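You operate a simulated robot arm through the tools that you are given. There is no shell and no other tool.

You are at the controls of a simulated two-armed robot. One attempt, no reset.

## Task
Square up both tubes in the corner jig and clamp them.
Fine: the long tube into the corner, the black one against it, both tight to their fences; shut the clamps by their handles.

Only the result counts: the job must be done as asked and must still hold three seconds after the hand-in. Knocking over, shifting, dropping, spilling or breaking anything else fails it.

## Robot
Two 7-joint arms with two-finger parallel grippers on one trunk that stands fixed in place. Base frame: the origin is at the foot of the trunk, x ahead of it, y to its left, z up; the work surface is at about z = 0.892. Lengths are in m, angles in rad, forces in N, time in s.
The left shoulder is at [0.02, 0.17, 1.203], the right one opposite. With the tool pointing down near the work surface each hand reaches from about 0.22 to 0.68 m from the base axis, measured 20 degrees to its own side. Payload 3.8 kg a hand.
The TCP of each hand is the grasp point between the finger pads, 0.03 m short of the fingertips. In the tool frame z runs along the fingers and y along their closing line. The gripper opens to 0.11 m. The fingers are 0.02 m wide and 0.01 m thick; the gripper's body (0.048 by 0.112 m) begins 0.055 m behind the TCP.
Orientation is that of the tool frame in the base frame, as a unit quaternion [x, y, z, w]. With the fingers straight down and closing along the base's y, the tool's x points along the base's -x, its y along +y and its z along -z.

## Interface
- The arms move only by the tool send_rows. It takes "left_steps", "right_steps" or both (then of equal length, played together; a hand with none holds still); each is a list of rows, each a list of 7 numbers: the shift along the tool's x, y, z in units of 50 mm (1.0 is 50 mm), then the turn, a rotation vector about the tool's x, y, z in units of 6 degrees (1.0 is 6 degrees), then the finger opening in m, from 0 to 0.11. In form: [[dx, dy, dz, rx, ry, rz, jaw], ...]. A call has 1 to 20 rows; each row shifts and turns the commanded pose from where the row before left it, along the tool's axes as they then stand. A call with a number of a shift or a turn outside -1 to 1 is refused whole. Each row takes 0.2 s and may step no farther than 0.05 m and 0.15 rad from the row before; otherwise, or with a gripper value out of range, the whole call is refused. A pose out of reach is approached as far as the arm can. The call stops where the force on the tool passes 90 N (or 10 N more than at its start, if that is more) or the arm is blocked; 0.2 s more then pass. Each finger travels about 0.072 m/s and halts on what it meets, pressing with about 21 N; the grip force reading is that of the motor and also rises with nothing between the fingers. The clock runs only during rows and for 0.2 s after the last one: add rows that do not move to give the fingers time. The reply holds the time, the measured pose of the TCP, the force on the tool along the base axes, the opening and the grip force, in the units named above and with some noise, with the torque about the TCP (base axes, N m) and any sound that the robot's microphone picked up.
- Cameras (640 x 400 px; columns grow to the right, rows downward): "scene" is now at [0.0997, -0.0408, 1.3582]; the picture's right is [-0.46, -0.89, 0.00], its down [-0.47, 0.25, -0.85] and it looks along [0.75, -0.39, -0.53] (base axes); focal length 326 px, centre (320, 200). "left" rides on the left gripper at [0.072, -0.017, -0.103] in its tool frame; the picture's right is [0.23, 0.97, 0.00], its down [-0.76, 0.18, -0.62] and it looks along [-0.61, 0.14, 0.78] (tool axes); focal length 222 px, centre (320, 200). "right" rides on the right gripper at [0.072, 0.017, -0.103] in its tool frame; the picture's right is [-0.23, 0.97, 0.00], its down [-0.76, -0.18, -0.62] and it looks along [-0.61, -0.14, 0.78] (tool axes); focal length 222 px, centre (320, 200). There is no depth. A picture from a camera that has moved, and an enlarged one, comes with that camera's place and axes in the base frame and with its lens.
- capture(camera): a new picture of that camera. It takes no simulated time.
- move_column(by): slides the trunk up (or, below 0, down) by that many m; the arms and the scene camera ride with it, the base frame stays. It gives what a move gives, with no picture.
- aim_head(pan, tilt): turns the head with the scene camera to pan (to the left, within 1.396 rad either way) and tilt (down, from -0.506 to 1.204), counted from straight ahead of the robot. It gives what a move gives.
- close_up(camera, box): a new picture of the part [left, top, right, bottom] of that camera's present view, enlarged. It takes no simulated time.
- close_job(): hands the job in; it is judged then, once.

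Places have to be worked out from the pictures, the camera data and where the tool is seen. Open the grippers and draw the arms clear of the work before you hand the job in, unless the task says otherwise.

The tools are called after "Emit:" by a JSON object that holds its "fn" and its "kwargs". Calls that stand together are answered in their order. send_rows: Moves the arms, as the interface text tells. Its arguments: {"type":"object","properties":{"left_steps":{"type":"array","items":{"type":"array","items":{"type":"number"}}},"right_steps":{"type":"array","items":{"type":"array","items":{"type":"number"}}}},"required":[]} The other tools are called the same way: move_column (by) slides the trunk up or down; aim_head (pan, tilt) turns the head that bears the scene camera; capture (camera) takes a picture; close_up (camera, box) takes an enlarged picture of a part of a camera's view; close_job () hands the job in.

At the start:

```text
t: 0.0
left_position: [0.4202, -0.0358, 1.1997]
left_tool_rot: [0.0, 1.0, 0.0, 0.0]
left_ft_force: [0.2, 0.1, 0.8]
left_wrist_torque: [-0.01, -0.01, 0.04]
left_width: 0.1099
left_gripper_force: 0.1
right_position: [0.3421, -0.4727, 1.1923]
right_tool_rot: [0.0, 1.0, 0.0, 0.001]
right_ft_force: [0.5, -0.7, 0.2]
right_wrist_torque: [-0.03, 0.0, -0.04]
right_width: 0.11
right_gripper_force: 0.1
trunk travel left (down, up): [-0.3, 0.27]
head pan, tilt: [-0.482, 0.559]
```

scene: 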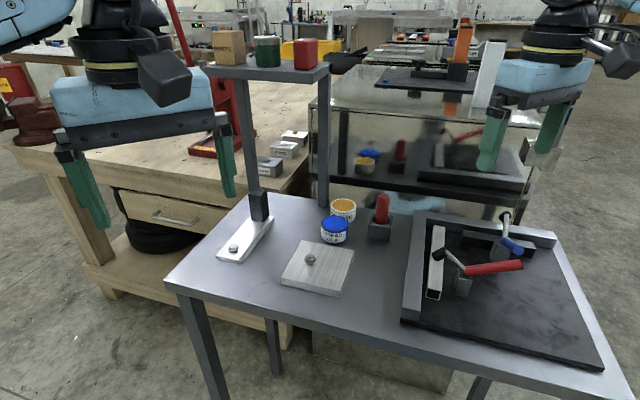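
right: 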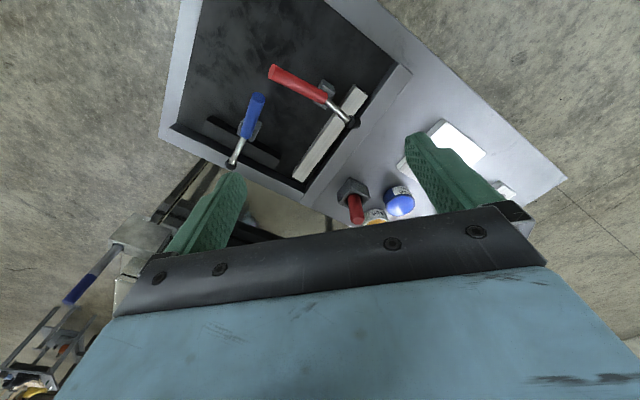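
left: 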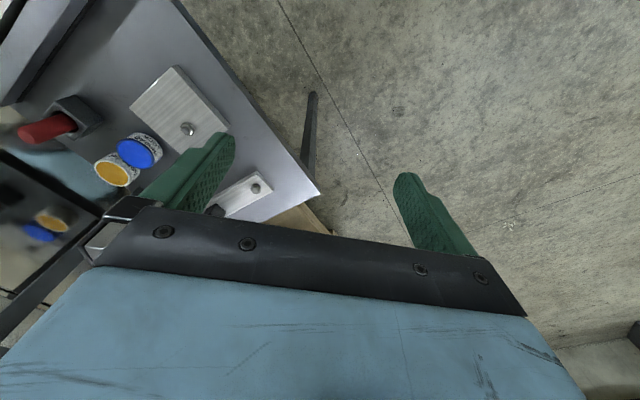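

I start by looking closely at the jig from the scene camera and from the right gripper's camera.

Emit:
{"fn": "close_up", "kwargs": {"camera": "scene", "box": [380, 180, 620, 380]}}

Emit:
{"fn": "close_up", "kwargs": {"camera": "right", "box": [150, 0, 450, 220]}}

```text
2.00 times, centred on (500, 280) of scene
camera zoom: at [0.0997, -0.0408, 1.3582], right [-0.46, -0.89, 0.0], down [-0.47, 0.25, -0.85], along [0.75, -0.39, -0.53], focal length 652 px, centre (-40, 40)
```

zoom: 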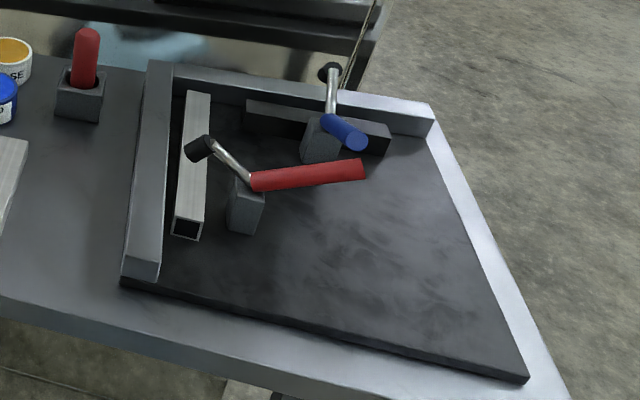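

```text
1.82 times, centred on (300, 110) of right
camera zoom: at [0.2693, -0.457, 1.2961], right [0.23, 0.97, 0.0], down [0.76, -0.18, 0.62], along [0.61, -0.14, -0.78], focal length 404 px, centre (356, 364)
```

zoom: 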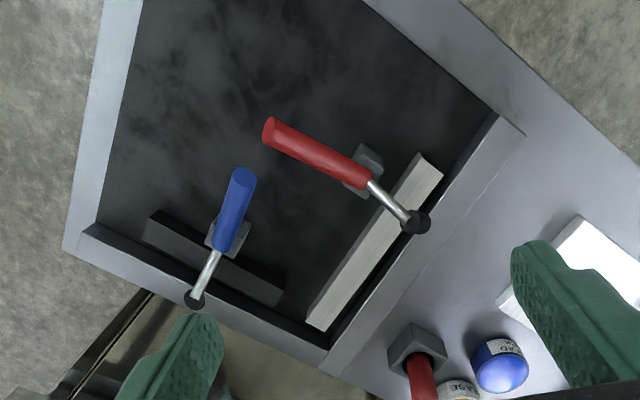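

The jig lies in front of the right arm, roughly at (0.31, -0.52). I aim the head straight at it to get better geometry.

Emit:
{"fn": "aim_head", "kwargs": {"pan": -1.05, "tilt": 0.8}}

Emit:
{"fn": "capture", "kwargs": {"camera": "scene"}}

```text
t: 1.0
left_position: [0.4195, -0.0362, 1.2005]
left_tool_rot: [-0.001, 1.0, 0.001, 0.001]
left_ft_force: [-0.2, -0.7, -0.3]
left_wrist_torque: [-0.01, 0.03, -0.01]
left_width: 0.1102
left_gripper_force: 0.2
right_position: [0.3429, -0.4724, 1.1918]
right_tool_rot: [0.0, 1.0, -0.001, 0.0]
right_ft_force: [0.2, 0.0, 0.1]
right_wrist_torque: [-0.03, -0.05, -0.02]
right_width: 0.1104
right_gripper_force: 0.1
trunk travel left (down, up): [-0.3, 0.27]
head pan, tilt: [-1.051, 0.799]
```

```text
taken
camera scene: at [0.0606, -0.0693, 1.3377], right [-0.87, -0.5, 0.0], down [-0.36, 0.62, -0.7], along [0.35, -0.6, -0.72], focal length 326 px, centre (320, 200)
```

scene: 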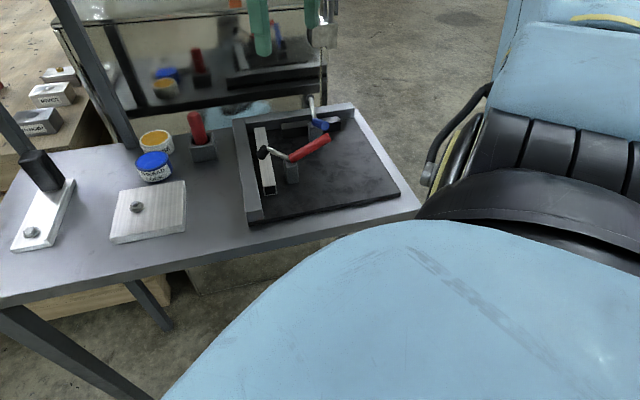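

The jig is visible here; I zoom in on it.

Emit:
{"fn": "close_up", "kwargs": {"camera": "scene", "box": [220, 85, 412, 235]}}

Emit:
{"fn": "close_up", "kwargs": {"camera": "scene", "box": [230, 85, 340, 215]}}

```text
2.67 times, centred on (316, 160) of scene
camera zoom: at [0.0606, -0.0693, 1.3377], right [-0.87, -0.5, 0.0], down [-0.36, 0.62, -0.7], along [0.35, -0.6, -0.72], focal length 869 px, centre (331, 307)
```

zoom: 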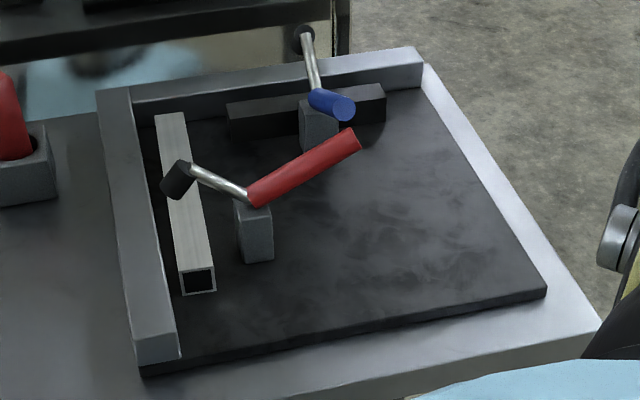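

```text
3.08 times, centred on (285, 150) of scene
camera zoom: at [0.0606, -0.0693, 1.3377], right [-0.87, -0.5, 0.0], down [-0.36, 0.62, -0.7], along [0.35, -0.6, -0.72], focal length 1003 px, centre (428, 354)
```

zoom: 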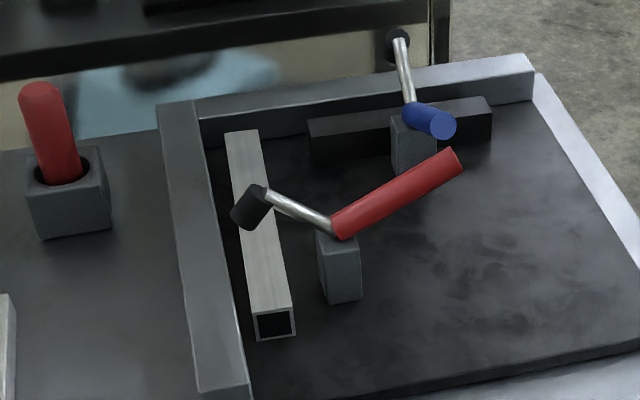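

The jig is turned about 45°, with a corner near (0.52,-0.54). I turn the right hand 45° and draw it back so that its camera looks along the left fence.

Emit:
{"fn": "send_rows", "kwargs": {"right_steps": [[0, 0, 0, 0, 0, 1, 0.11], [0, 0, 0, 0, 0, 1, 0.11], [0, 0, 0, 0, 0, 1, 0.11], [0, 0, 0, 0, 0, 1, 0.11], [0, 0, 0, 0, 0, 1, 0.11], [0, 0, 0, 0, 0, 1, 0.11], [0, 0, 0, 0, 0, 1, 0.11], [0, 0, 0, 0, 0, 0.5, 0.11], [0.9, -0.18, 0, 0, 0, 0, 0.11], [0.9, -0.18, 0, 0, 0, 0, 0.11], [0.9, -0.18, 0, 0, 0, 0, 0.11], [0.9, -0.18, 0, 0, 0, 0, 0.11], [0, 0, 0, 0, 0, 0, 0.11]]}}

Emit:
{"fn": "capture", "kwargs": {"camera": "right"}}

Emit:
{"fn": "capture", "kwargs": {"camera": "scene"}}

```text
t: 3.8
left_position: [0.421, -0.0364, 1.2003]
left_tool_rot: [0.0, 1.0, 0.001, 0.0]
left_ft_force: [-0.2, 0.7, 0.8]
left_wrist_torque: [0.02, 0.0, 0.01]
left_width: 0.11
left_gripper_force: 0.0
right_position: [0.1904, -0.37, 1.1889]
right_tool_rot: [0.382, 0.924, 0.0, -0.001]
right_ft_force: [0.3, 0.0, 0.3]
right_wrist_torque: [0.01, 0.06, 0.03]
right_width: 0.1102
right_gripper_force: 0.1
trunk travel left (down, up): [-0.3, 0.27]
head pan, tilt: [-1.051, 0.799]
```

```text
taken
camera right: at [0.1516, -0.3082, 1.2933], right [0.85, 0.53, 0.0], down [0.41, -0.66, 0.62], along [0.33, -0.53, -0.78], focal length 222 px, centre (320, 200)
```

right: 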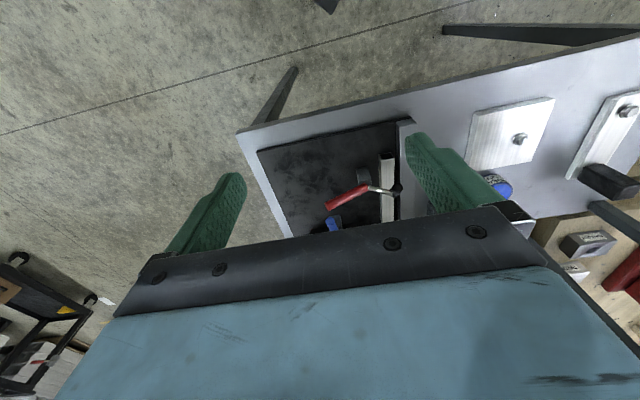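

```text
taken
camera scene: at [0.061, -0.0698, 1.3376], right [-0.87, -0.5, 0.0], down [-0.36, 0.62, -0.7], along [0.35, -0.6, -0.72], focal length 326 px, centre (320, 200)
```

scene: 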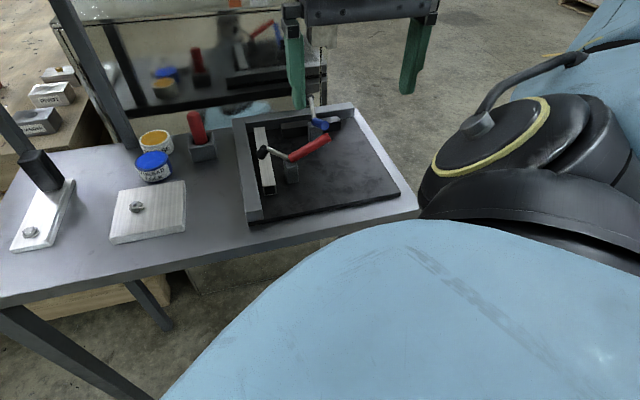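

I zoom both cameras in on the jig to triangulate its parts.

Emit:
{"fn": "close_up", "kwargs": {"camera": "right", "box": [236, 110, 436, 235]}}

Emit:
{"fn": "close_up", "kwargs": {"camera": "scene", "box": [225, 90, 305, 140]}}

Emit:
{"fn": "close_up", "kwargs": {"camera": "scene", "box": [235, 180, 299, 220]}}

Emit:
{"fn": "close_up", "kwargs": {"camera": "scene", "box": [285, 90, 365, 140]}}

Emit:
{"fn": "close_up", "kwargs": {"camera": "scene", "box": [253, 130, 333, 180]}}

```text
3.20 times, centred on (336, 172) of right
camera zoom: at [0.1516, -0.3082, 1.2933], right [0.85, 0.53, 0.0], down [0.41, -0.66, 0.62], along [0.33, -0.53, -0.78], focal length 711 px, centre (269, 288)
```

zoom: 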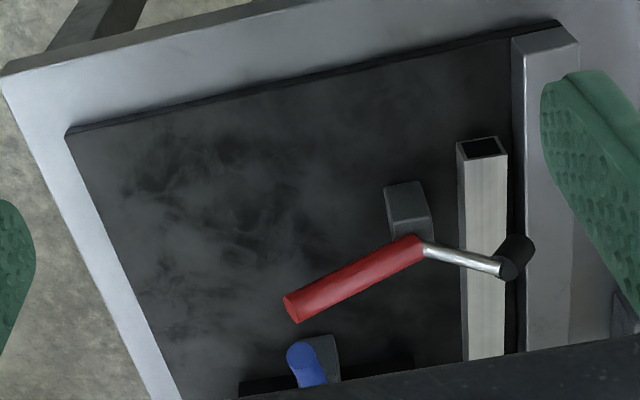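

```text
8.00 times, centred on (265, 115) of scene
camera zoom: at [0.061, -0.0698, 1.3376], right [-0.87, -0.5, 0.0], down [-0.36, 0.62, -0.7], along [0.35, -0.6, -0.72], focal length 2607 px, centre (760, 880)
```

zoom: 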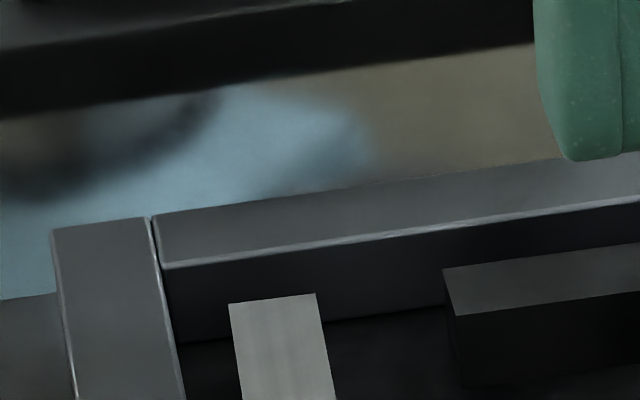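

```text
10.00 times, centred on (267, 200) of scene
camera zoom: at [0.061, -0.0698, 1.3376], right [-0.87, -0.5, 0.0], down [-0.36, 0.62, -0.7], along [0.35, -0.6, -0.72], focal length 3259 px, centre (850, 200)
```

zoom: 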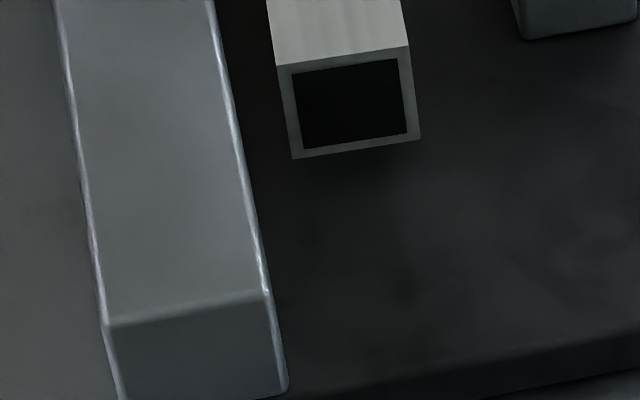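

```text
8.00 times, centred on (325, 115) of scene
camera zoom: at [0.061, -0.0698, 1.3376], right [-0.87, -0.5, 0.0], down [-0.36, 0.62, -0.7], along [0.35, -0.6, -0.72], focal length 2607 px, centre (280, 880)
```

zoom: 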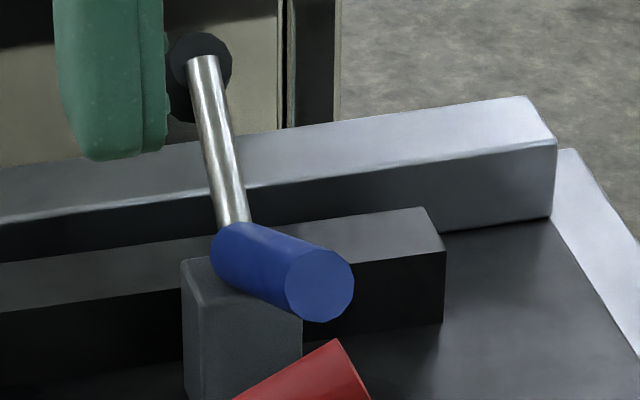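

```text
8.00 times, centred on (293, 155) of scene
camera zoom: at [0.061, -0.0698, 1.3376], right [-0.87, -0.5, 0.0], down [-0.36, 0.62, -0.7], along [0.35, -0.6, -0.72], focal length 2607 px, centre (536, 560)
```

zoom: 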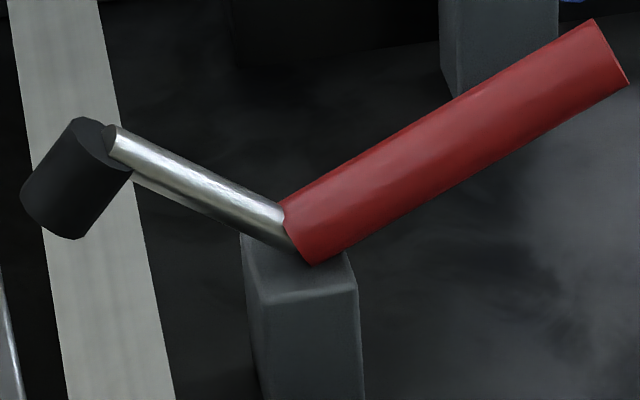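

From the zooms: inner corner at about (0.525,-0.541), plate top z≈0.904, fences 26 mm high and 28 mm thick, tubes 24 mm square. The long tube is about 10–15 mm off the left fence and 21 mm off the back one. I bring the right hand above the left fence and long tube, between the corner and the red clamp.

Emit:
{"fn": "send_rows", "kwargs": {"right_steps": [[-0.755, 0.377, 0, 0, 0, 0.05, 0.11], [-0.755, 0.377, 0, 0, 0, 0, 0.11], [-0.755, 0.377, 0, 0, 0, 0, 0.11], [-0.755, 0.377, 0, 0, 0, 0, 0.11], [-0.755, 0.377, 0, 0, 0, 0, 0.11], [-0.755, 0.377, 0, 0, 0, 0, 0.11], [0, 0, 0.86, 0, 0, 0, 0.11], [0, 0, 0.86, 0, 0, 0, 0.11], [0, 0, 0.86, 0, 0, 0, 0.11], [0, 0, 0, 0, 0, 0, 0.11]]}}

Emit:
{"fn": "close_up", "kwargs": {"camera": "scene", "box": [190, 60, 382, 210]}}

Emit:
{"fn": "capture", "kwargs": {"camera": "right"}}

```text
t: 6.0
left_position: [0.4195, -0.0362, 1.2012]
left_tool_rot: [-0.001, 1.0, 0.0, 0.0]
left_ft_force: [0.2, 0.4, 1.0]
left_wrist_torque: [-0.04, 0.02, -0.04]
left_width: 0.11
left_gripper_force: 0.0
right_position: [0.4316, -0.451, 1.059]
right_tool_rot: [0.385, 0.923, 0.0, 0.0]
right_ft_force: [0.7, 0.3, 0.7]
right_wrist_torque: [-0.03, 0.0, -0.01]
right_width: 0.1102
right_gripper_force: 0.0
trunk travel left (down, up): [-0.3, 0.27]
head pan, tilt: [-1.051, 0.799]
```

```text
2.67 times, centred on (286, 135) of scene
camera zoom: at [0.0604, -0.0688, 1.3377], right [-0.87, -0.5, 0.0], down [-0.36, 0.62, -0.7], along [0.35, -0.61, -0.72], focal length 869 px, centre (411, 373)
```

zoom: 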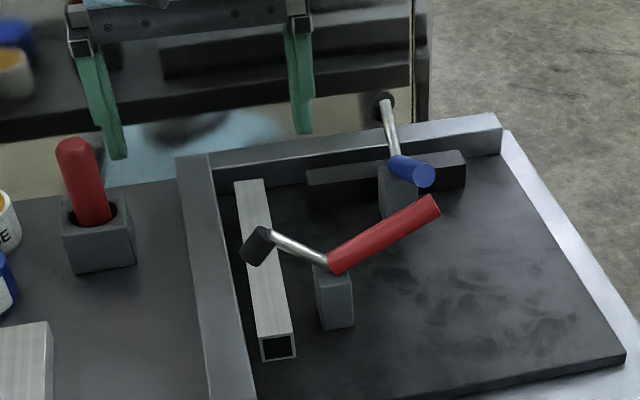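

```text
taken
camera right: at [0.3913, -0.3873, 1.1632], right [0.85, 0.52, 0.0], down [0.41, -0.67, 0.62], along [0.33, -0.53, -0.78], focal length 222 px, centre (320, 200)
```

right: 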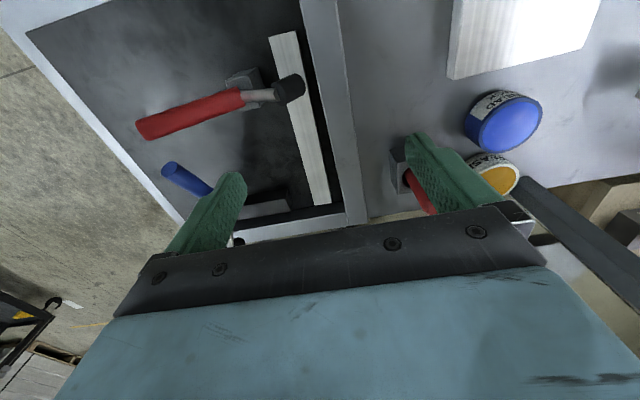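

The fingertips project exactly where the picture shows them, so the calibration is good. I lower the open fingers astride the left fence and the long tube.

Emit:
{"fn": "send_rows", "kwargs": {"right_steps": [[0, 0, 0.8, 0, 0, 0, 0.11], [0, 0, 0.8, 0, 0, 0, 0.11], [0, 0, 0.5, 0, 0, 0, 0.11], [0, 0, 0.24, 0, 0, 0, 0.11], [0, 0, 0, 0, 0, 0, 0.11]]}}

Emit:
{"fn": "close_up", "kwargs": {"camera": "scene", "box": [190, 60, 382, 210]}}

Emit:
{"fn": "capture", "kwargs": {"camera": "right"}}

```text
t: 7.2
left_position: [0.4203, -0.0367, 1.1992]
left_tool_rot: [-0.001, 1.0, 0.0, 0.0]
left_ft_force: [-0.5, 0.0, -0.5]
left_wrist_torque: [-0.01, -0.02, 0.0]
left_width: 0.11
left_gripper_force: 0.1
right_position: [0.4297, -0.4542, 0.9437]
right_tool_rot: [0.385, 0.923, 0.0, 0.0]
right_ft_force: [0.5, 0.4, 0.5]
right_wrist_torque: [0.02, 0.01, 0.03]
right_width: 0.1096
right_gripper_force: 0.1
trunk travel left (down, up): [-0.3, 0.27]
head pan, tilt: [-1.051, 0.799]
```

```text
2.67 times, centred on (286, 135) of scene
camera zoom: at [0.0605, -0.0692, 1.3377], right [-0.87, -0.5, 0.0], down [-0.36, 0.62, -0.7], along [0.35, -0.6, -0.72], focal length 869 px, centre (411, 373)
```

zoom: 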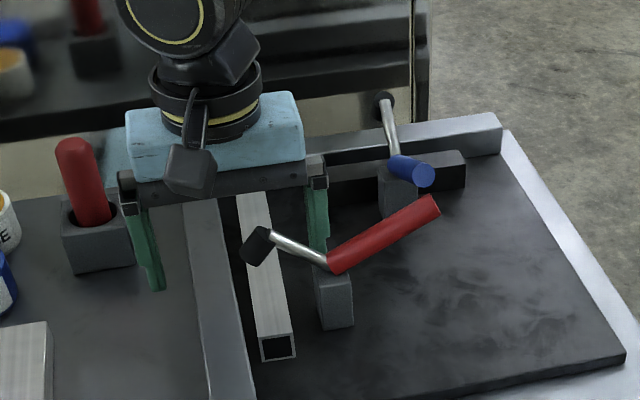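

```text
taken
camera right: at [0.3907, -0.3908, 1.0495], right [0.85, 0.52, 0.0], down [0.41, -0.67, 0.62], along [0.33, -0.53, -0.78], focal length 222 px, centre (320, 200)
```

right: 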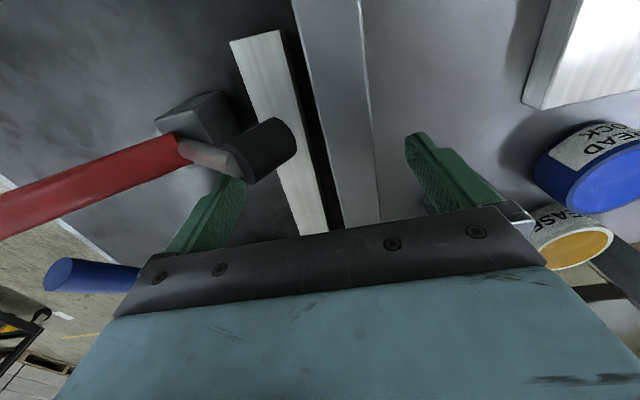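

Fingers are astride the fence and tube with clearance on all sides. I close slowly to press the tube to the fence here.

Emit:
{"fn": "send_rows", "kwargs": {"right_steps": [[0, 0, 0, 0, 0, 0, 0.09], [0, 0, 0, 0, 0, 0, 0.075], [0, 0, 0, 0, 0, 0, 0.065], [0, 0, 0, 0, 0, 0, 0.057], [0, 0, 0, 0, 0, 0, 0.05], [0, 0, 0, 0, 0, 0, 0.045], [0, 0, 0, 0, 0, 0, 0.045]]}}

Emit:
{"fn": "close_up", "kwargs": {"camera": "scene", "box": [190, 60, 382, 210]}}

```text
t: 8.8
left_position: [0.4237, -0.0343, 1.199]
left_tool_rot: [-0.001, 1.0, -0.001, -0.001]
left_ft_force: [-0.2, -0.6, -0.1]
left_wrist_torque: [-0.02, 0.01, -0.01]
left_width: 0.1098
left_gripper_force: 0.0
right_position: [0.4326, -0.45, 0.9463]
right_tool_rot: [0.383, 0.924, 0.001, 0.0]
right_ft_force: [19.9, 30.0, -17.3]
right_wrist_torque: [0.58, 0.06, 0.54]
right_width: 0.062
right_gripper_force: 16.7
trunk travel left (down, up): [-0.3, 0.27]
head pan, tilt: [-1.051, 0.799]
```

```text
2.67 times, centred on (286, 135) of scene
camera zoom: at [0.0641, -0.0668, 1.3375], right [-0.87, -0.5, 0.0], down [-0.36, 0.62, -0.7], along [0.34, -0.61, -0.72], focal length 869 px, centre (411, 373)
```

zoom: 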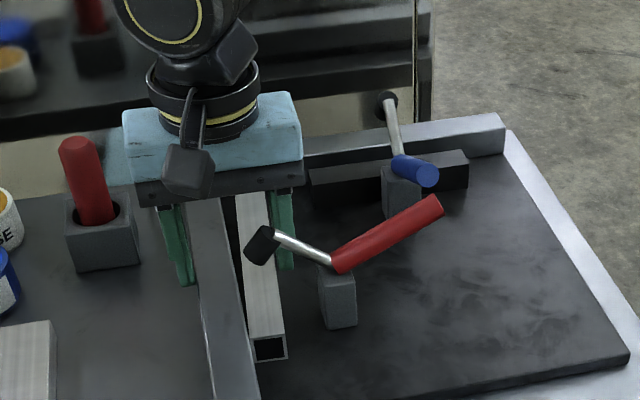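

The outer finger reached the fence first and pushed the hand aside, while the tube is only partly home. I ease the jaw, shift the hand 9 mm outward to centre it on the flush span, and close again.

Emit:
{"fn": "send_rows", "kwargs": {"right_steps": [[0, 0, 0, 0, 0, 0, 0.072], [0, 0.06, 0, 0, 0, 0, 0.072], [0, 0.06, 0, 0, 0, 0, 0.072], [0, 0.06, 0, 0, 0, 0, 0.07], [0, 0, 0, 0, 0, 0, 0.066], [0, 0, 0, 0, 0, 0, 0.066]]}}

Emit:
{"fn": "close_up", "kwargs": {"camera": "scene", "box": [190, 60, 382, 210]}}

```text
t: 10.2
left_position: [0.4214, -0.0361, 1.2002]
left_tool_rot: [-0.001, 1.0, 0.0, 0.0]
left_ft_force: [0.7, -0.1, 0.6]
left_wrist_torque: [-0.01, -0.02, 0.01]
left_width: 0.11
left_gripper_force: 0.0
right_position: [0.4361, -0.4469, 0.9464]
right_tool_rot: [0.385, 0.923, -0.001, 0.001]
right_ft_force: [-0.6, -0.7, 0.2]
right_wrist_torque: [-0.04, 0.01, 0.01]
right_width: 0.0662
right_gripper_force: 0.2
trunk travel left (down, up): [-0.3, 0.27]
head pan, tilt: [-1.051, 0.799]
```

```text
2.67 times, centred on (286, 135) of scene
camera zoom: at [0.0604, -0.0694, 1.3376], right [-0.87, -0.5, 0.0], down [-0.36, 0.62, -0.7], along [0.35, -0.6, -0.72], focal length 869 px, centre (411, 373)
```

zoom: 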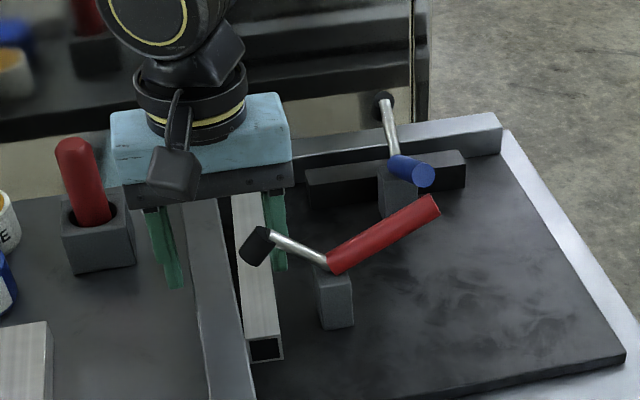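

Forces are back to zero and the jig has not moved. Now I close on the flush span (about 52 mm).

Emit:
{"fn": "send_rows", "kwargs": {"right_steps": [[0, 0, 0, 0, 0, 0, 0.062], [0, 0, 0, 0, 0, 0, 0.058], [0, 0, 0, 0, 0, 0, 0.055], [0, 0, 0, 0, 0, 0, 0.052], [0, 0, 0, 0, 0, 0, 0.05], [0, 0, 0, 0, 0, 0, 0.05]]}}

Emit:
{"fn": "close_up", "kwargs": {"camera": "scene", "box": [190, 60, 382, 210]}}

Emit:
{"fn": "close_up", "kwargs": {"camera": "right", "box": [200, 0, 440, 240]}}

```text
t: 11.6
left_position: [0.4212, -0.0366, 1.1995]
left_tool_rot: [-0.001, 1.0, 0.0, 0.0]
left_ft_force: [0.6, -0.3, 0.6]
left_wrist_torque: [0.0, 0.0, 0.0]
left_width: 0.1101
left_gripper_force: 0.0
right_position: [0.4357, -0.4461, 0.9458]
right_tool_rot: [0.385, 0.923, -0.001, 0.0]
right_ft_force: [-0.8, -0.5, 0.3]
right_wrist_torque: [-0.02, 0.09, 0.09]
right_width: 0.0548
right_gripper_force: 5.0
trunk travel left (down, up): [-0.3, 0.27]
head pan, tilt: [-1.051, 0.799]
```

```text
2.67 times, centred on (286, 135) of scene
camera zoom: at [0.0604, -0.0693, 1.3376], right [-0.87, -0.5, 0.0], down [-0.36, 0.62, -0.7], along [0.35, -0.6, -0.72], focal length 869 px, centre (411, 373)
```

zoom: 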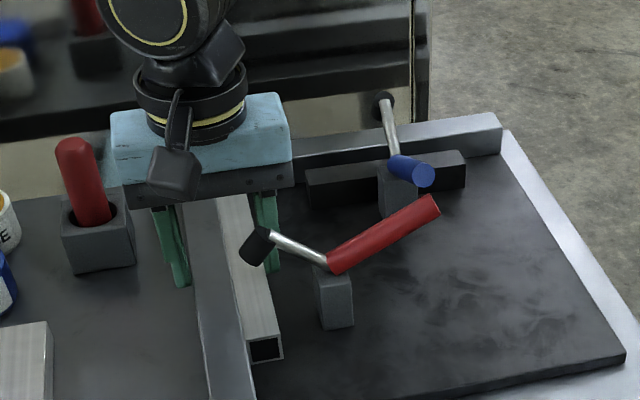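

```text
1.67 times, centred on (320, 120) of right
camera zoom: at [0.3966, -0.3837, 1.0502], right [0.85, 0.52, 0.0], down [0.41, -0.67, 0.62], along [0.33, -0.53, -0.78], focal length 370 px, centre (320, 333)
```

zoom: 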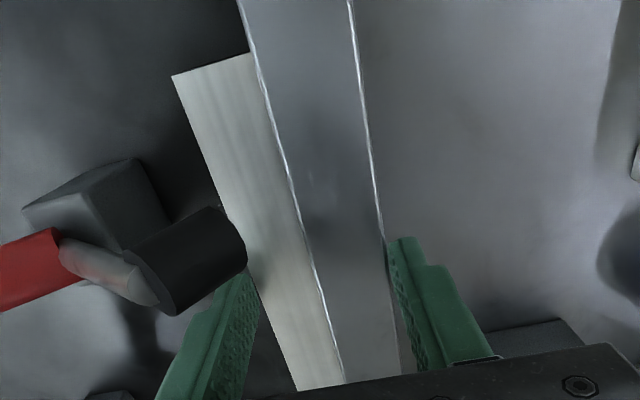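

The long tube is flush with the left fence (width 55 mm, 5 N). Now I open, lift over the red clamp, and move past the tube's near end with nearly closed, tilted fingers to push it along to the back fence.

Emit:
{"fn": "send_rows", "kwargs": {"right_steps": [[0, 0, 0, 0, 0, 0, 0.065], [0, 0, 0, 0, 0, 0, 0.072], [0, 0, -0.5, 0, 0, 0, 0.072], [0, 0, -1, 0, 0, 0, 0.072], [0, 0, -1, 0, 0, 0, 0.072], [0.8, -0.1, 0, 0, 0, 0, 0.05], [0.9, -0.14, 0, 0, 0, 0, 0.03], [0.8, -0.1, 0, 0, 0, 0, 0.006], [0, 0, 0, 0, -1, 0, 0.006], [0, 0, 0, 0, -1, 0, 0.006], [0, 0, 0, 0, -1, 0, 0.006], [0, 0, 0, 0, -0.33, 0, 0.006], [0, 0, 0, 0, 0, 0, 0.006]]}}

Emit:
{"fn": "close_up", "kwargs": {"camera": "scene", "box": [190, 60, 382, 210]}}

```text
t: 14.4
left_position: [0.4203, -0.0352, 1.1994]
left_tool_rot: [-0.001, 1.0, 0.0, 0.0]
left_ft_force: [0.2, -0.3, 0.1]
left_wrist_torque: [-0.03, -0.01, 0.04]
left_width: 0.11
left_gripper_force: 0.0
right_position: [0.3366, -0.3694, 1.0714]
right_tool_rot: [0.379, 0.909, -0.067, 0.159]
right_ft_force: [0.5, 0.4, 0.0]
right_wrist_torque: [-0.01, 0.01, 0.02]
right_width: 0.0059
right_gripper_force: 0.2
trunk travel left (down, up): [-0.3, 0.27]
head pan, tilt: [-1.051, 0.799]
```

```text
2.67 times, centred on (286, 135) of scene
camera zoom: at [0.0606, -0.0693, 1.3376], right [-0.87, -0.5, 0.0], down [-0.36, 0.62, -0.7], along [0.35, -0.6, -0.72], focal length 869 px, centre (411, 373)
```

zoom: 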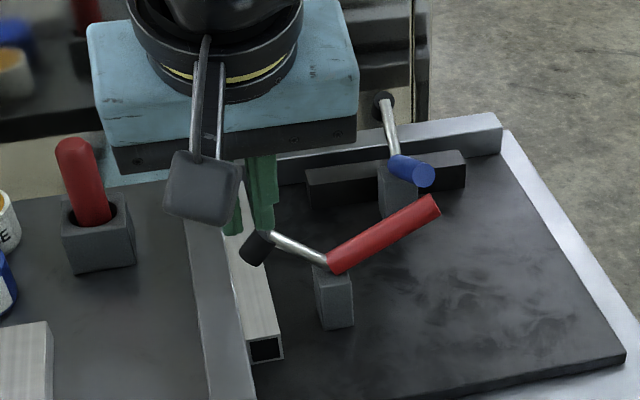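

The tips are just beyond the near end of the tube (a≈0.244 against the tube's 0.216). I lower straight down in front of the tube end.

Emit:
{"fn": "send_rows", "kwargs": {"right_steps": [[0.294, 0, 0.808, 0, 0, 0, 0.006], [0.294, 0, 0.808, 0, 0, 0, 0.006], [0.2, 0, 0.55, 0, 0, 0, 0.006], [0.094, 0, 0.258, 0, 0, 0, 0.006], [0, 0, 0, 0, 0, 0, 0.006]]}}

Emit:
{"fn": "close_up", "kwargs": {"camera": "scene", "box": [190, 100, 382, 250]}}

Emit:
{"fn": "close_up", "kwargs": {"camera": "right", "box": [200, 40, 440, 240]}}

```text
t: 15.6
left_position: [0.4201, -0.0356, 1.2014]
left_tool_rot: [-0.001, 1.0, 0.0, 0.001]
left_ft_force: [0.7, 0.2, 0.3]
left_wrist_torque: [0.01, 0.0, -0.02]
left_width: 0.1102
left_gripper_force: 0.1
right_position: [0.338, -0.3705, 0.9434]
right_tool_rot: [0.378, 0.909, -0.067, 0.16]
right_ft_force: [-0.1, -0.1, 0.3]
right_wrist_torque: [0.0, 0.01, 0.04]
right_width: 0.0063
right_gripper_force: 0.1
trunk travel left (down, up): [-0.3, 0.27]
head pan, tilt: [-1.051, 0.799]
```

```text
2.67 times, centred on (286, 175) of scene
camera zoom: at [0.0603, -0.0691, 1.3377], right [-0.87, -0.5, 0.0], down [-0.36, 0.62, -0.7], along [0.35, -0.61, -0.72], focal length 869 px, centre (411, 267)
```

zoom: 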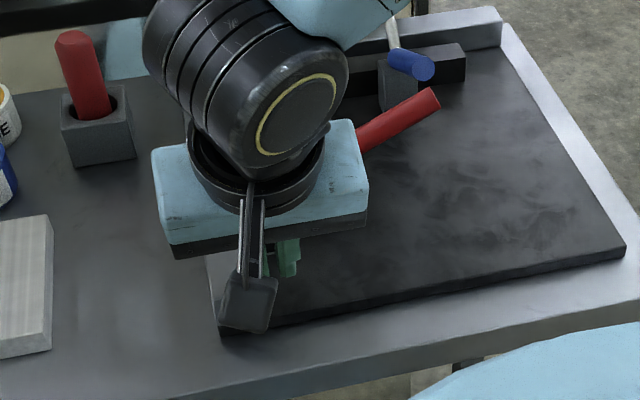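

```text
2.00 times, centred on (320, 140) of right
camera zoom: at [0.2768, -0.2867, 1.0159], right [0.84, 0.53, 0.08], down [0.23, -0.48, 0.85], along [0.49, -0.69, -0.53], focal length 444 px, centre (320, 320)
```

zoom: 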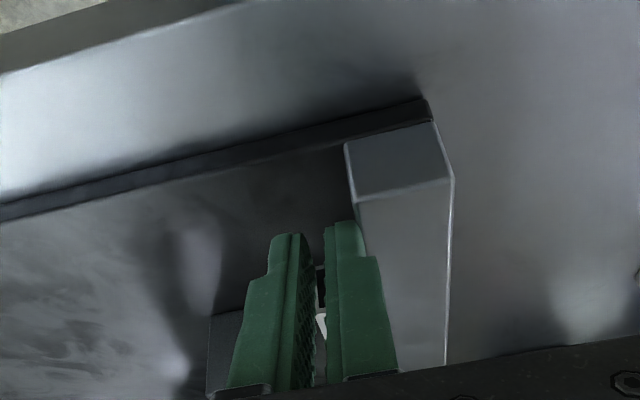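

The fingers are just in front of the end, clear of the fence. I push along the fence by 32 mm, about 5 mm short of the expected contact with the back fence.

Emit:
{"fn": "send_rows", "kwargs": {"right_steps": [[-0.0752, 0, 0.0274, 0, 0, 0, 0.006], [-0.0752, 0, 0.0274, 0, 0, 0, 0.006], [-0.0752, 0, 0.0274, 0, 0, 0, 0.006], [-0.0752, 0, 0.0274, 0, 0, 0, 0.006], [-0.0752, 0, 0.0274, 0, 0, 0, 0.006], [-0.0752, 0, 0.0274, 0, 0, 0, 0.006], [-0.0752, 0, 0.0274, 0, 0, 0, 0.006], [-0.0752, 0, 0.0274, 0, 0, 0, 0.006]]}}

Emit:
{"fn": "close_up", "kwargs": {"camera": "right", "box": [200, 40, 440, 240]}}

Emit:
{"fn": "close_up", "kwargs": {"camera": "scene", "box": [190, 60, 382, 210]}}

```text
t: 17.4
left_position: [0.4204, -0.0362, 1.1997]
left_tool_rot: [-0.001, 1.0, 0.0, 0.0]
left_ft_force: [0.0, -0.4, 0.0]
left_wrist_torque: [-0.03, -0.01, 0.02]
left_width: 0.1099
left_gripper_force: 0.0
right_position: [0.3601, -0.3917, 0.9423]
right_tool_rot: [0.379, 0.909, -0.068, 0.16]
right_ft_force: [-0.2, 0.6, 0.3]
right_wrist_torque: [-0.02, -0.03, 0.0]
right_width: 0.0059
right_gripper_force: 0.0
trunk travel left (down, up): [-0.3, 0.27]
head pan, tilt: [-1.051, 0.799]
```

```text
2.00 times, centred on (320, 140) of right
camera zoom: at [0.2988, -0.3084, 1.0157], right [0.84, 0.53, 0.08], down [0.23, -0.48, 0.85], along [0.49, -0.69, -0.53], focal length 444 px, centre (320, 320)
```

zoom: 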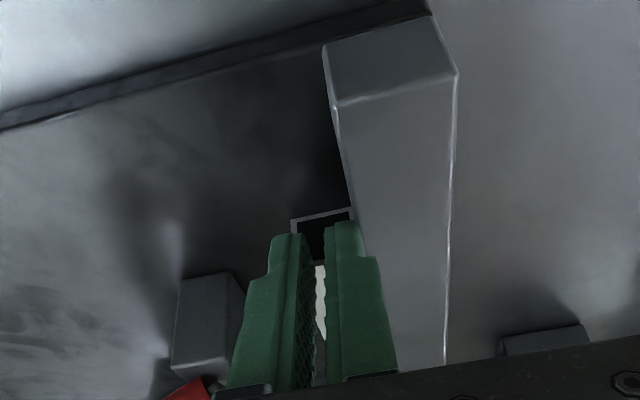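

```text
2.67 times, centred on (286, 135) of scene
camera zoom: at [0.0605, -0.0694, 1.3376], right [-0.87, -0.5, 0.0], down [-0.36, 0.62, -0.7], along [0.35, -0.6, -0.72], focal length 869 px, centre (411, 373)
```

zoom: 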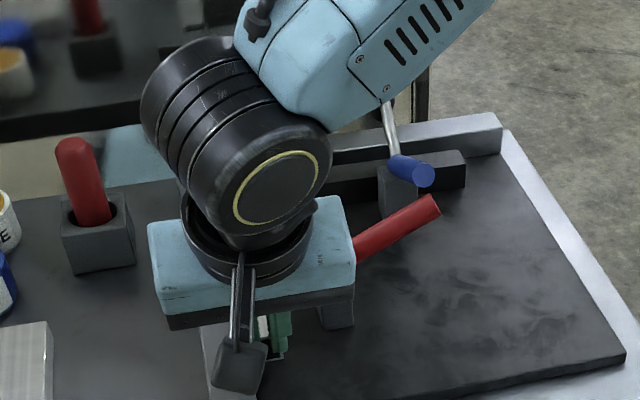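

The force is still zero, so I need to see whether the fingers really push the end or have slipped into the hollow.

Emit:
{"fn": "close_up", "kwargs": {"camera": "right", "box": [270, 110, 370, 172]}}

Emit:
{"fn": "close_up", "kwargs": {"camera": "scene", "box": [250, 165, 314, 205]}}

```text
6.40 times, centred on (320, 141) of right
camera zoom: at [0.2988, -0.3084, 1.0157], right [0.84, 0.53, 0.08], down [0.23, -0.48, 0.85], along [0.49, -0.69, -0.53], focal length 1422 px, centre (320, 578)
```

zoom: 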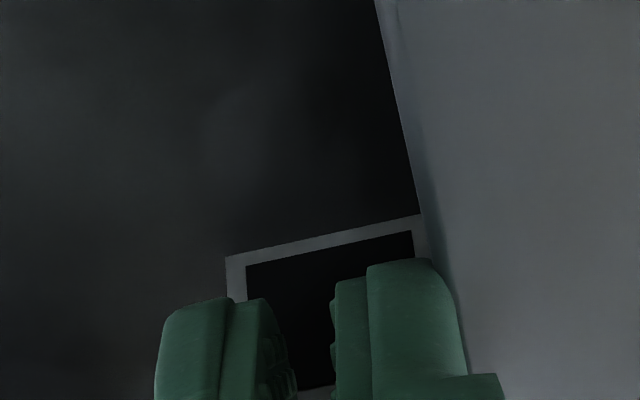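

```text
10.00 times, centred on (282, 185) of scene
camera zoom: at [0.0605, -0.0694, 1.3376], right [-0.87, -0.5, 0.0], down [-0.36, 0.62, -0.7], along [0.35, -0.6, -0.72], focal length 3259 px, centre (700, 350)
```

zoom: 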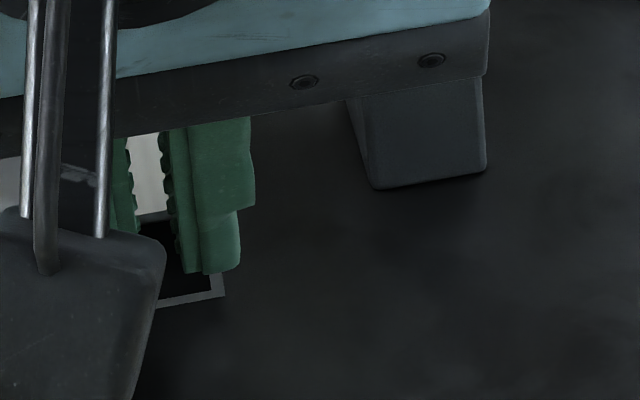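

Combining both cameras, the plate top is really at z≈0.892 (table at 0.880), so the tips were skimming over the tube end. Rescaled, the tubes are 200 mm and 140 mm long and 25 mm square, with the corner at (0.538,-0.554). I back off, lower 12 mm, and push again.

Emit:
{"fn": "send_rows", "kwargs": {"right_steps": [[0.207, 0, -0.0752, 0, 0, 0, 0.006], [0.207, 0, -0.0752, 0, 0, 0, 0.006], [0.042, 0, 0.1155, 0, 0, 0, 0.006], [0.042, 0, 0.1155, 0, 0, 0, 0.006], [0, 0, 0, 0, 0, 0, 0.006]]}}

Emit:
{"fn": "close_up", "kwargs": {"camera": "right", "box": [270, 110, 370, 172]}}

Emit:
{"fn": "close_up", "kwargs": {"camera": "scene", "box": [250, 165, 314, 205]}}

```text
t: 18.6
left_position: [0.421, -0.0361, 1.2007]
left_tool_rot: [-0.001, 1.0, -0.001, 0.001]
left_ft_force: [0.6, 0.2, -0.2]
left_wrist_torque: [0.02, -0.04, -0.01]
left_width: 0.11
left_gripper_force: 0.1
right_position: [0.3431, -0.3769, 0.9305]
right_tool_rot: [0.379, 0.909, -0.068, 0.161]
right_ft_force: [0.5, 0.4, -0.3]
right_wrist_torque: [0.01, -0.05, 0.01]
right_width: 0.006
right_gripper_force: 0.0
trunk travel left (down, up): [-0.3, 0.27]
head pan, tilt: [-1.051, 0.799]
```

```text
6.40 times, centred on (320, 141) of right
camera zoom: at [0.2821, -0.2927, 1.0035], right [0.84, 0.53, 0.08], down [0.23, -0.48, 0.85], along [0.49, -0.69, -0.53], focal length 1422 px, centre (320, 578)
```

zoom: 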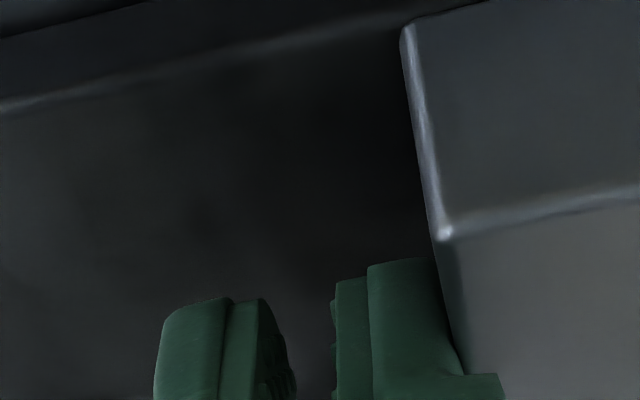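

```text
10.00 times, centred on (282, 185) of scene
camera zoom: at [0.0604, -0.0693, 1.3376], right [-0.87, -0.5, 0.0], down [-0.36, 0.62, -0.7], along [0.35, -0.6, -0.72], focal length 3259 px, centre (700, 350)
```

zoom: 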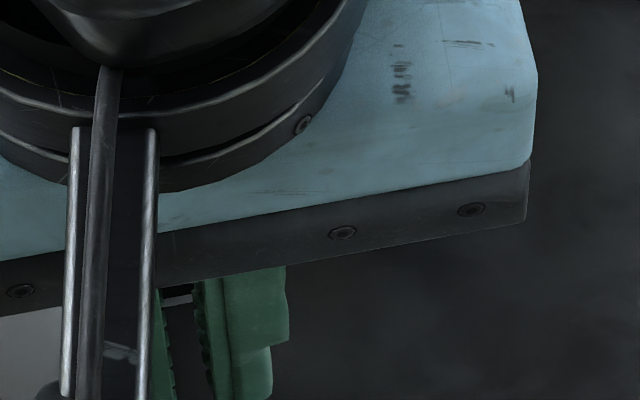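

The fingers are now low in front of the tube end. I push toward the back fence by 36 mm.

Emit:
{"fn": "send_rows", "kwargs": {"right_steps": [[-0.0752, 0, 0.0274, 0, 0, 0, 0.006], [-0.0752, 0, 0.0274, 0, 0, 0, 0.006], [-0.0752, 0, 0.0274, 0, 0, 0, 0.006], [-0.0752, 0, 0.0274, 0, 0, 0, 0.006], [-0.0752, 0, 0.0274, 0, 0, 0, 0.006], [-0.0752, 0, 0.0274, 0, 0, 0, 0.006], [-0.0752, 0, 0.0274, 0, 0, 0, 0.006], [-0.0752, 0, 0.0274, 0, 0, 0, 0.006], [-0.0752, 0, 0.0274, 0, 0, 0, 0.006]]}}

Emit:
{"fn": "close_up", "kwargs": {"camera": "right", "box": [200, 40, 440, 240]}}

Emit:
{"fn": "close_up", "kwargs": {"camera": "scene", "box": [190, 60, 382, 210]}}

```text
t: 20.6
left_position: [0.4192, -0.037, 1.2]
left_tool_rot: [0.0, 1.0, 0.0, 0.0]
left_ft_force: [0.4, 0.5, -0.4]
left_wrist_torque: [0.01, -0.04, -0.04]
left_width: 0.11
left_gripper_force: 0.1
right_position: [0.3673, -0.4047, 0.9295]
right_tool_rot: [0.379, 0.909, -0.068, 0.16]
right_ft_force: [-0.9, 0.0, 0.8]
right_wrist_torque: [-0.02, -0.01, 0.05]
right_width: 0.006
right_gripper_force: 0.0
trunk travel left (down, up): [-0.3, 0.27]
head pan, tilt: [-1.051, 0.799]
```

```text
2.00 times, centred on (320, 140) of right
camera zoom: at [0.3073, -0.319, 1.0023], right [0.84, 0.53, 0.08], down [0.23, -0.48, 0.85], along [0.49, -0.69, -0.53], focal length 444 px, centre (320, 320)
```

zoom: 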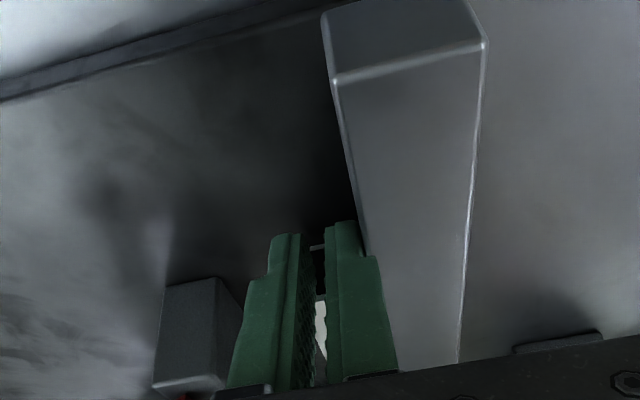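

```text
2.67 times, centred on (286, 135) of scene
camera zoom: at [0.0605, -0.0693, 1.3376], right [-0.87, -0.5, 0.0], down [-0.36, 0.62, -0.7], along [0.35, -0.6, -0.72], focal length 869 px, centre (411, 373)
```

zoom: 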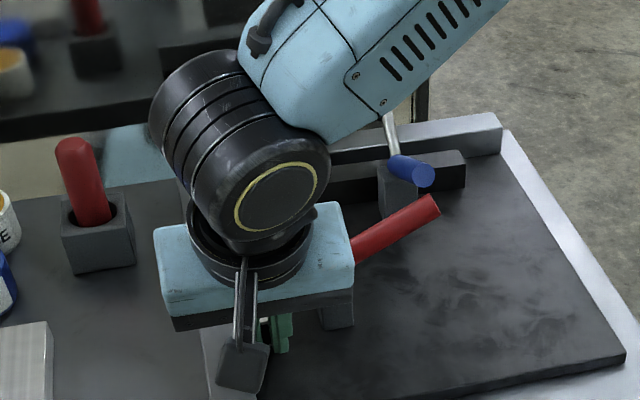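

The tube is being pushed; about 6 mm remain. I advance in small steps and watch the force.

Emit:
{"fn": "send_rows", "kwargs": {"right_steps": [[-0.0376, 0, 0.0137, 0, 0, 0, 0.006], [-0.0376, 0, 0.0137, 0, 0, 0, 0.006], [-0.0188, 0, 0.0068, 0, 0, 0, 0.006]]}}

```text
t: 21.4
left_position: [0.4187, -0.0361, 1.2001]
left_tool_rot: [-0.001, 1.0, 0.001, 0.0]
left_ft_force: [-0.5, -0.2, 0.1]
left_wrist_torque: [0.02, 0.0, -0.04]
left_width: 0.11
left_gripper_force: 0.1
right_position: [0.3718, -0.4064, 0.9283]
right_tool_rot: [0.38, 0.909, -0.067, 0.158]
right_ft_force: [-3.7, 3.1, 0.2]
right_wrist_torque: [0.03, 0.11, -0.04]
right_width: 0.0058
right_gripper_force: 0.1
trunk travel left (down, up): [-0.3, 0.27]
head pan, tilt: [-1.051, 0.799]
```

About 5 N of resistance now, likely contact with the back fence. One more millimetre to confirm.

Emit:
{"fn": "send_rows", "kwargs": {"right_steps": [[-0.0188, 0, 0.0068, 0, 0, 0, 0.006], [0, 0, 0, 0, 0, 0, 0.006]]}}

```text
t: 22.0
left_position: [0.4201, -0.0362, 1.2016]
left_tool_rot: [-0.001, 1.0, 0.0, 0.001]
left_ft_force: [0.3, -0.3, 0.1]
left_wrist_torque: [-0.04, 0.01, 0.01]
left_width: 0.1102
left_gripper_force: 0.0
right_position: [0.3716, -0.4067, 0.9293]
right_tool_rot: [0.38, 0.909, -0.067, 0.159]
right_ft_force: [-9.0, 7.5, -1.1]
right_wrist_torque: [0.23, 0.17, -0.01]
right_width: 0.0058
right_gripper_force: 0.1
trunk travel left (down, up): [-0.3, 0.27]
head pan, tilt: [-1.051, 0.799]
```

Firm contact at 12 N: the tube is against the back fence. I back off, rise, and inspect.

Emit:
{"fn": "send_rows", "kwargs": {"right_steps": [[0.188, 0, -0.068, 0, 0, 0, 0.006], [0.188, 0, -0.068, 0, 0, 0, 0.006], [-0.2963, 0, -0.8147, 0, 0, 0, 0.006], [-0.2963, 0, -0.8147, 0, 0, 0, 0.006], [-0.2963, 0, -0.8147, 0, 0, 0, 0.006], [0.5, 0, -0.182, 0, 1, 0, 0.02], [0.5, 0, 0, 0, 1, 0, 0.05], [0.5, 0, 0, 0, 1, 0, 0.07], [0, 0, 0, 0, 0.33, 0, 0.08], [0, 0, 0, 0, 0, 0, 0.08]]}}

Emit:
{"fn": "close_up", "kwargs": {"camera": "scene", "box": [190, 60, 382, 210]}}

Emit:
{"fn": "capture", "kwargs": {"camera": "right"}}

```text
t: 24.2
left_position: [0.4202, -0.0359, 1.1998]
left_tool_rot: [-0.002, 1.0, 0.0, 0.0]
left_ft_force: [0.3, -0.7, -0.2]
left_wrist_torque: [0.0, 0.0, -0.02]
left_width: 0.1102
left_gripper_force: 0.0
right_position: [0.3038, -0.3396, 1.0499]
right_tool_rot: [0.386, 0.923, 0.0, -0.001]
right_ft_force: [0.3, -0.3, -0.3]
right_wrist_torque: [0.03, 0.05, -0.03]
right_width: 0.0798
right_gripper_force: 0.2
trunk travel left (down, up): [-0.3, 0.27]
head pan, tilt: [-1.051, 0.799]
```

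```text
2.67 times, centred on (286, 135) of scene
camera zoom: at [0.0604, -0.0692, 1.3376], right [-0.87, -0.5, 0.0], down [-0.36, 0.62, -0.7], along [0.35, -0.6, -0.72], focal length 869 px, centre (411, 373)
```

zoom: 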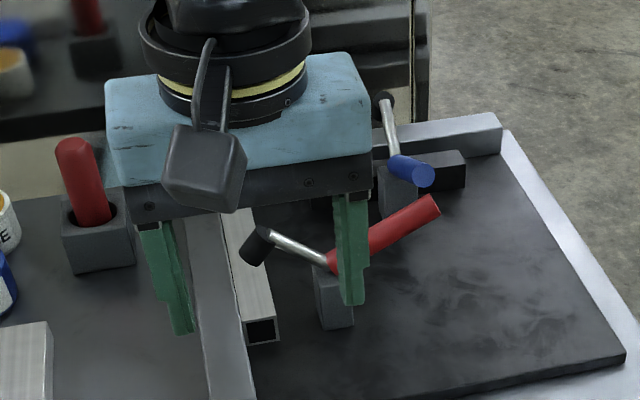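

```text
taken
camera right: at [0.2644, -0.2767, 1.1544], right [0.85, 0.52, 0.0], down [0.41, -0.67, 0.62], along [0.33, -0.53, -0.78], focal length 222 px, centre (320, 200)
```

right: 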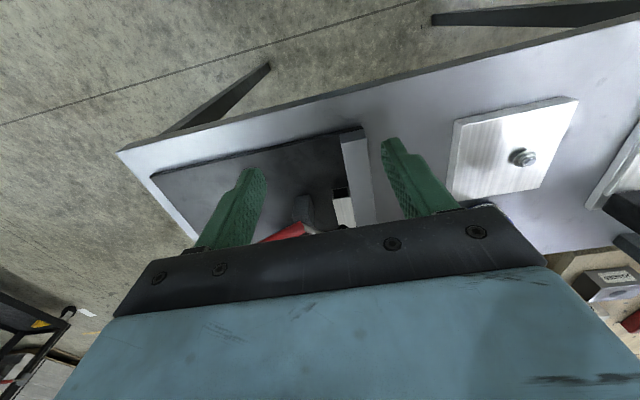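

The tube now sits in the corner. I go back over it nearer the corner and squeeze it to the fence once more, this time lower.

Emit:
{"fn": "send_rows", "kwargs": {"right_steps": [[-0.807, 0.06, 0, 0, 0, 0, 0.08], [-0.807, 0.06, 0, 0, 0, 0, 0.08], [-0.807, 0.06, 0, 0, 0, 0, 0.08], [-0.807, 0.06, 0, 0, 0, 0, 0.08], [-0.807, 0.06, 0, 0, 0, 0, 0.08], [-0.807, 0.06, 0, 0, 0, 0, 0.08], [0, 0, 0.9, 0, 0, 0, 0.08], [0, 0, 0.6, 0, 0, 0, 0.08], [0, 0, 0, 0, 0, 0, 0.08]]}}

Emit:
{"fn": "close_up", "kwargs": {"camera": "right", "box": [160, 0, 480, 200]}}

Emit:
{"fn": "close_up", "kwargs": {"camera": "scene", "box": [190, 60, 382, 210]}}

```text
t: 26.2
left_position: [0.4208, -0.0365, 1.1995]
left_tool_rot: [-0.001, 1.0, 0.0, 0.0]
left_ft_force: [0.3, -0.3, 1.3]
left_wrist_torque: [0.0, -0.02, -0.03]
left_width: 0.11
left_gripper_force: 0.1
right_position: [0.4897, -0.5005, 0.9732]
right_tool_rot: [0.384, 0.923, 0.0, 0.0]
right_ft_force: [-0.2, 0.2, 0.6]
right_wrist_torque: [0.01, 0.01, -0.01]
right_width: 0.0797
right_gripper_force: 0.0
trunk travel left (down, up): [-0.3, 0.27]
head pan, tilt: [-1.051, 0.799]
```

```text
2.00 times, centred on (320, 100) of right
camera zoom: at [0.4506, -0.4374, 1.0771], right [0.85, 0.52, 0.0], down [0.41, -0.67, 0.62], along [0.33, -0.53, -0.78], focal length 444 px, centre (320, 400)
```

zoom: 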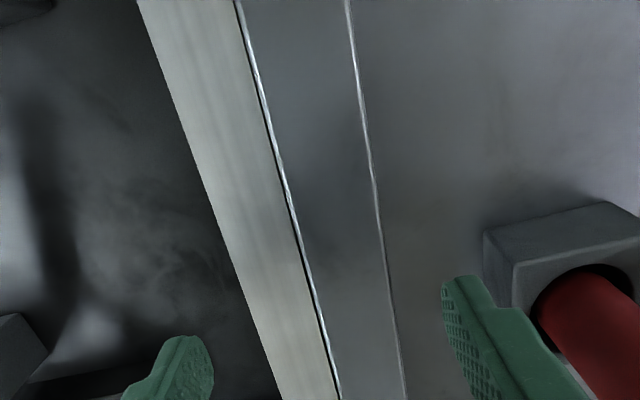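

```text
2.67 times, centred on (286, 135) of scene
camera zoom: at [0.0601, -0.0693, 1.3377], right [-0.87, -0.5, 0.0], down [-0.36, 0.62, -0.7], along [0.35, -0.6, -0.72], focal length 869 px, centre (411, 373)
```

zoom: 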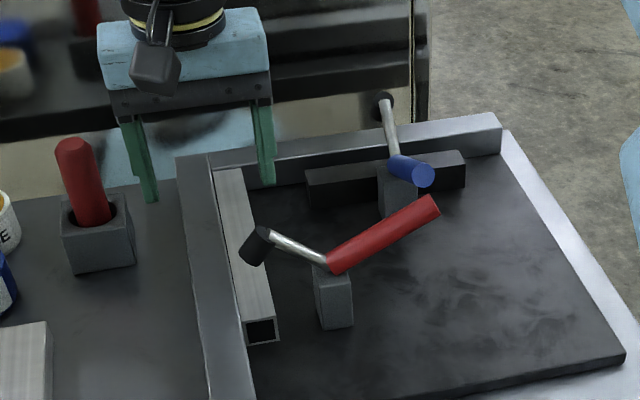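

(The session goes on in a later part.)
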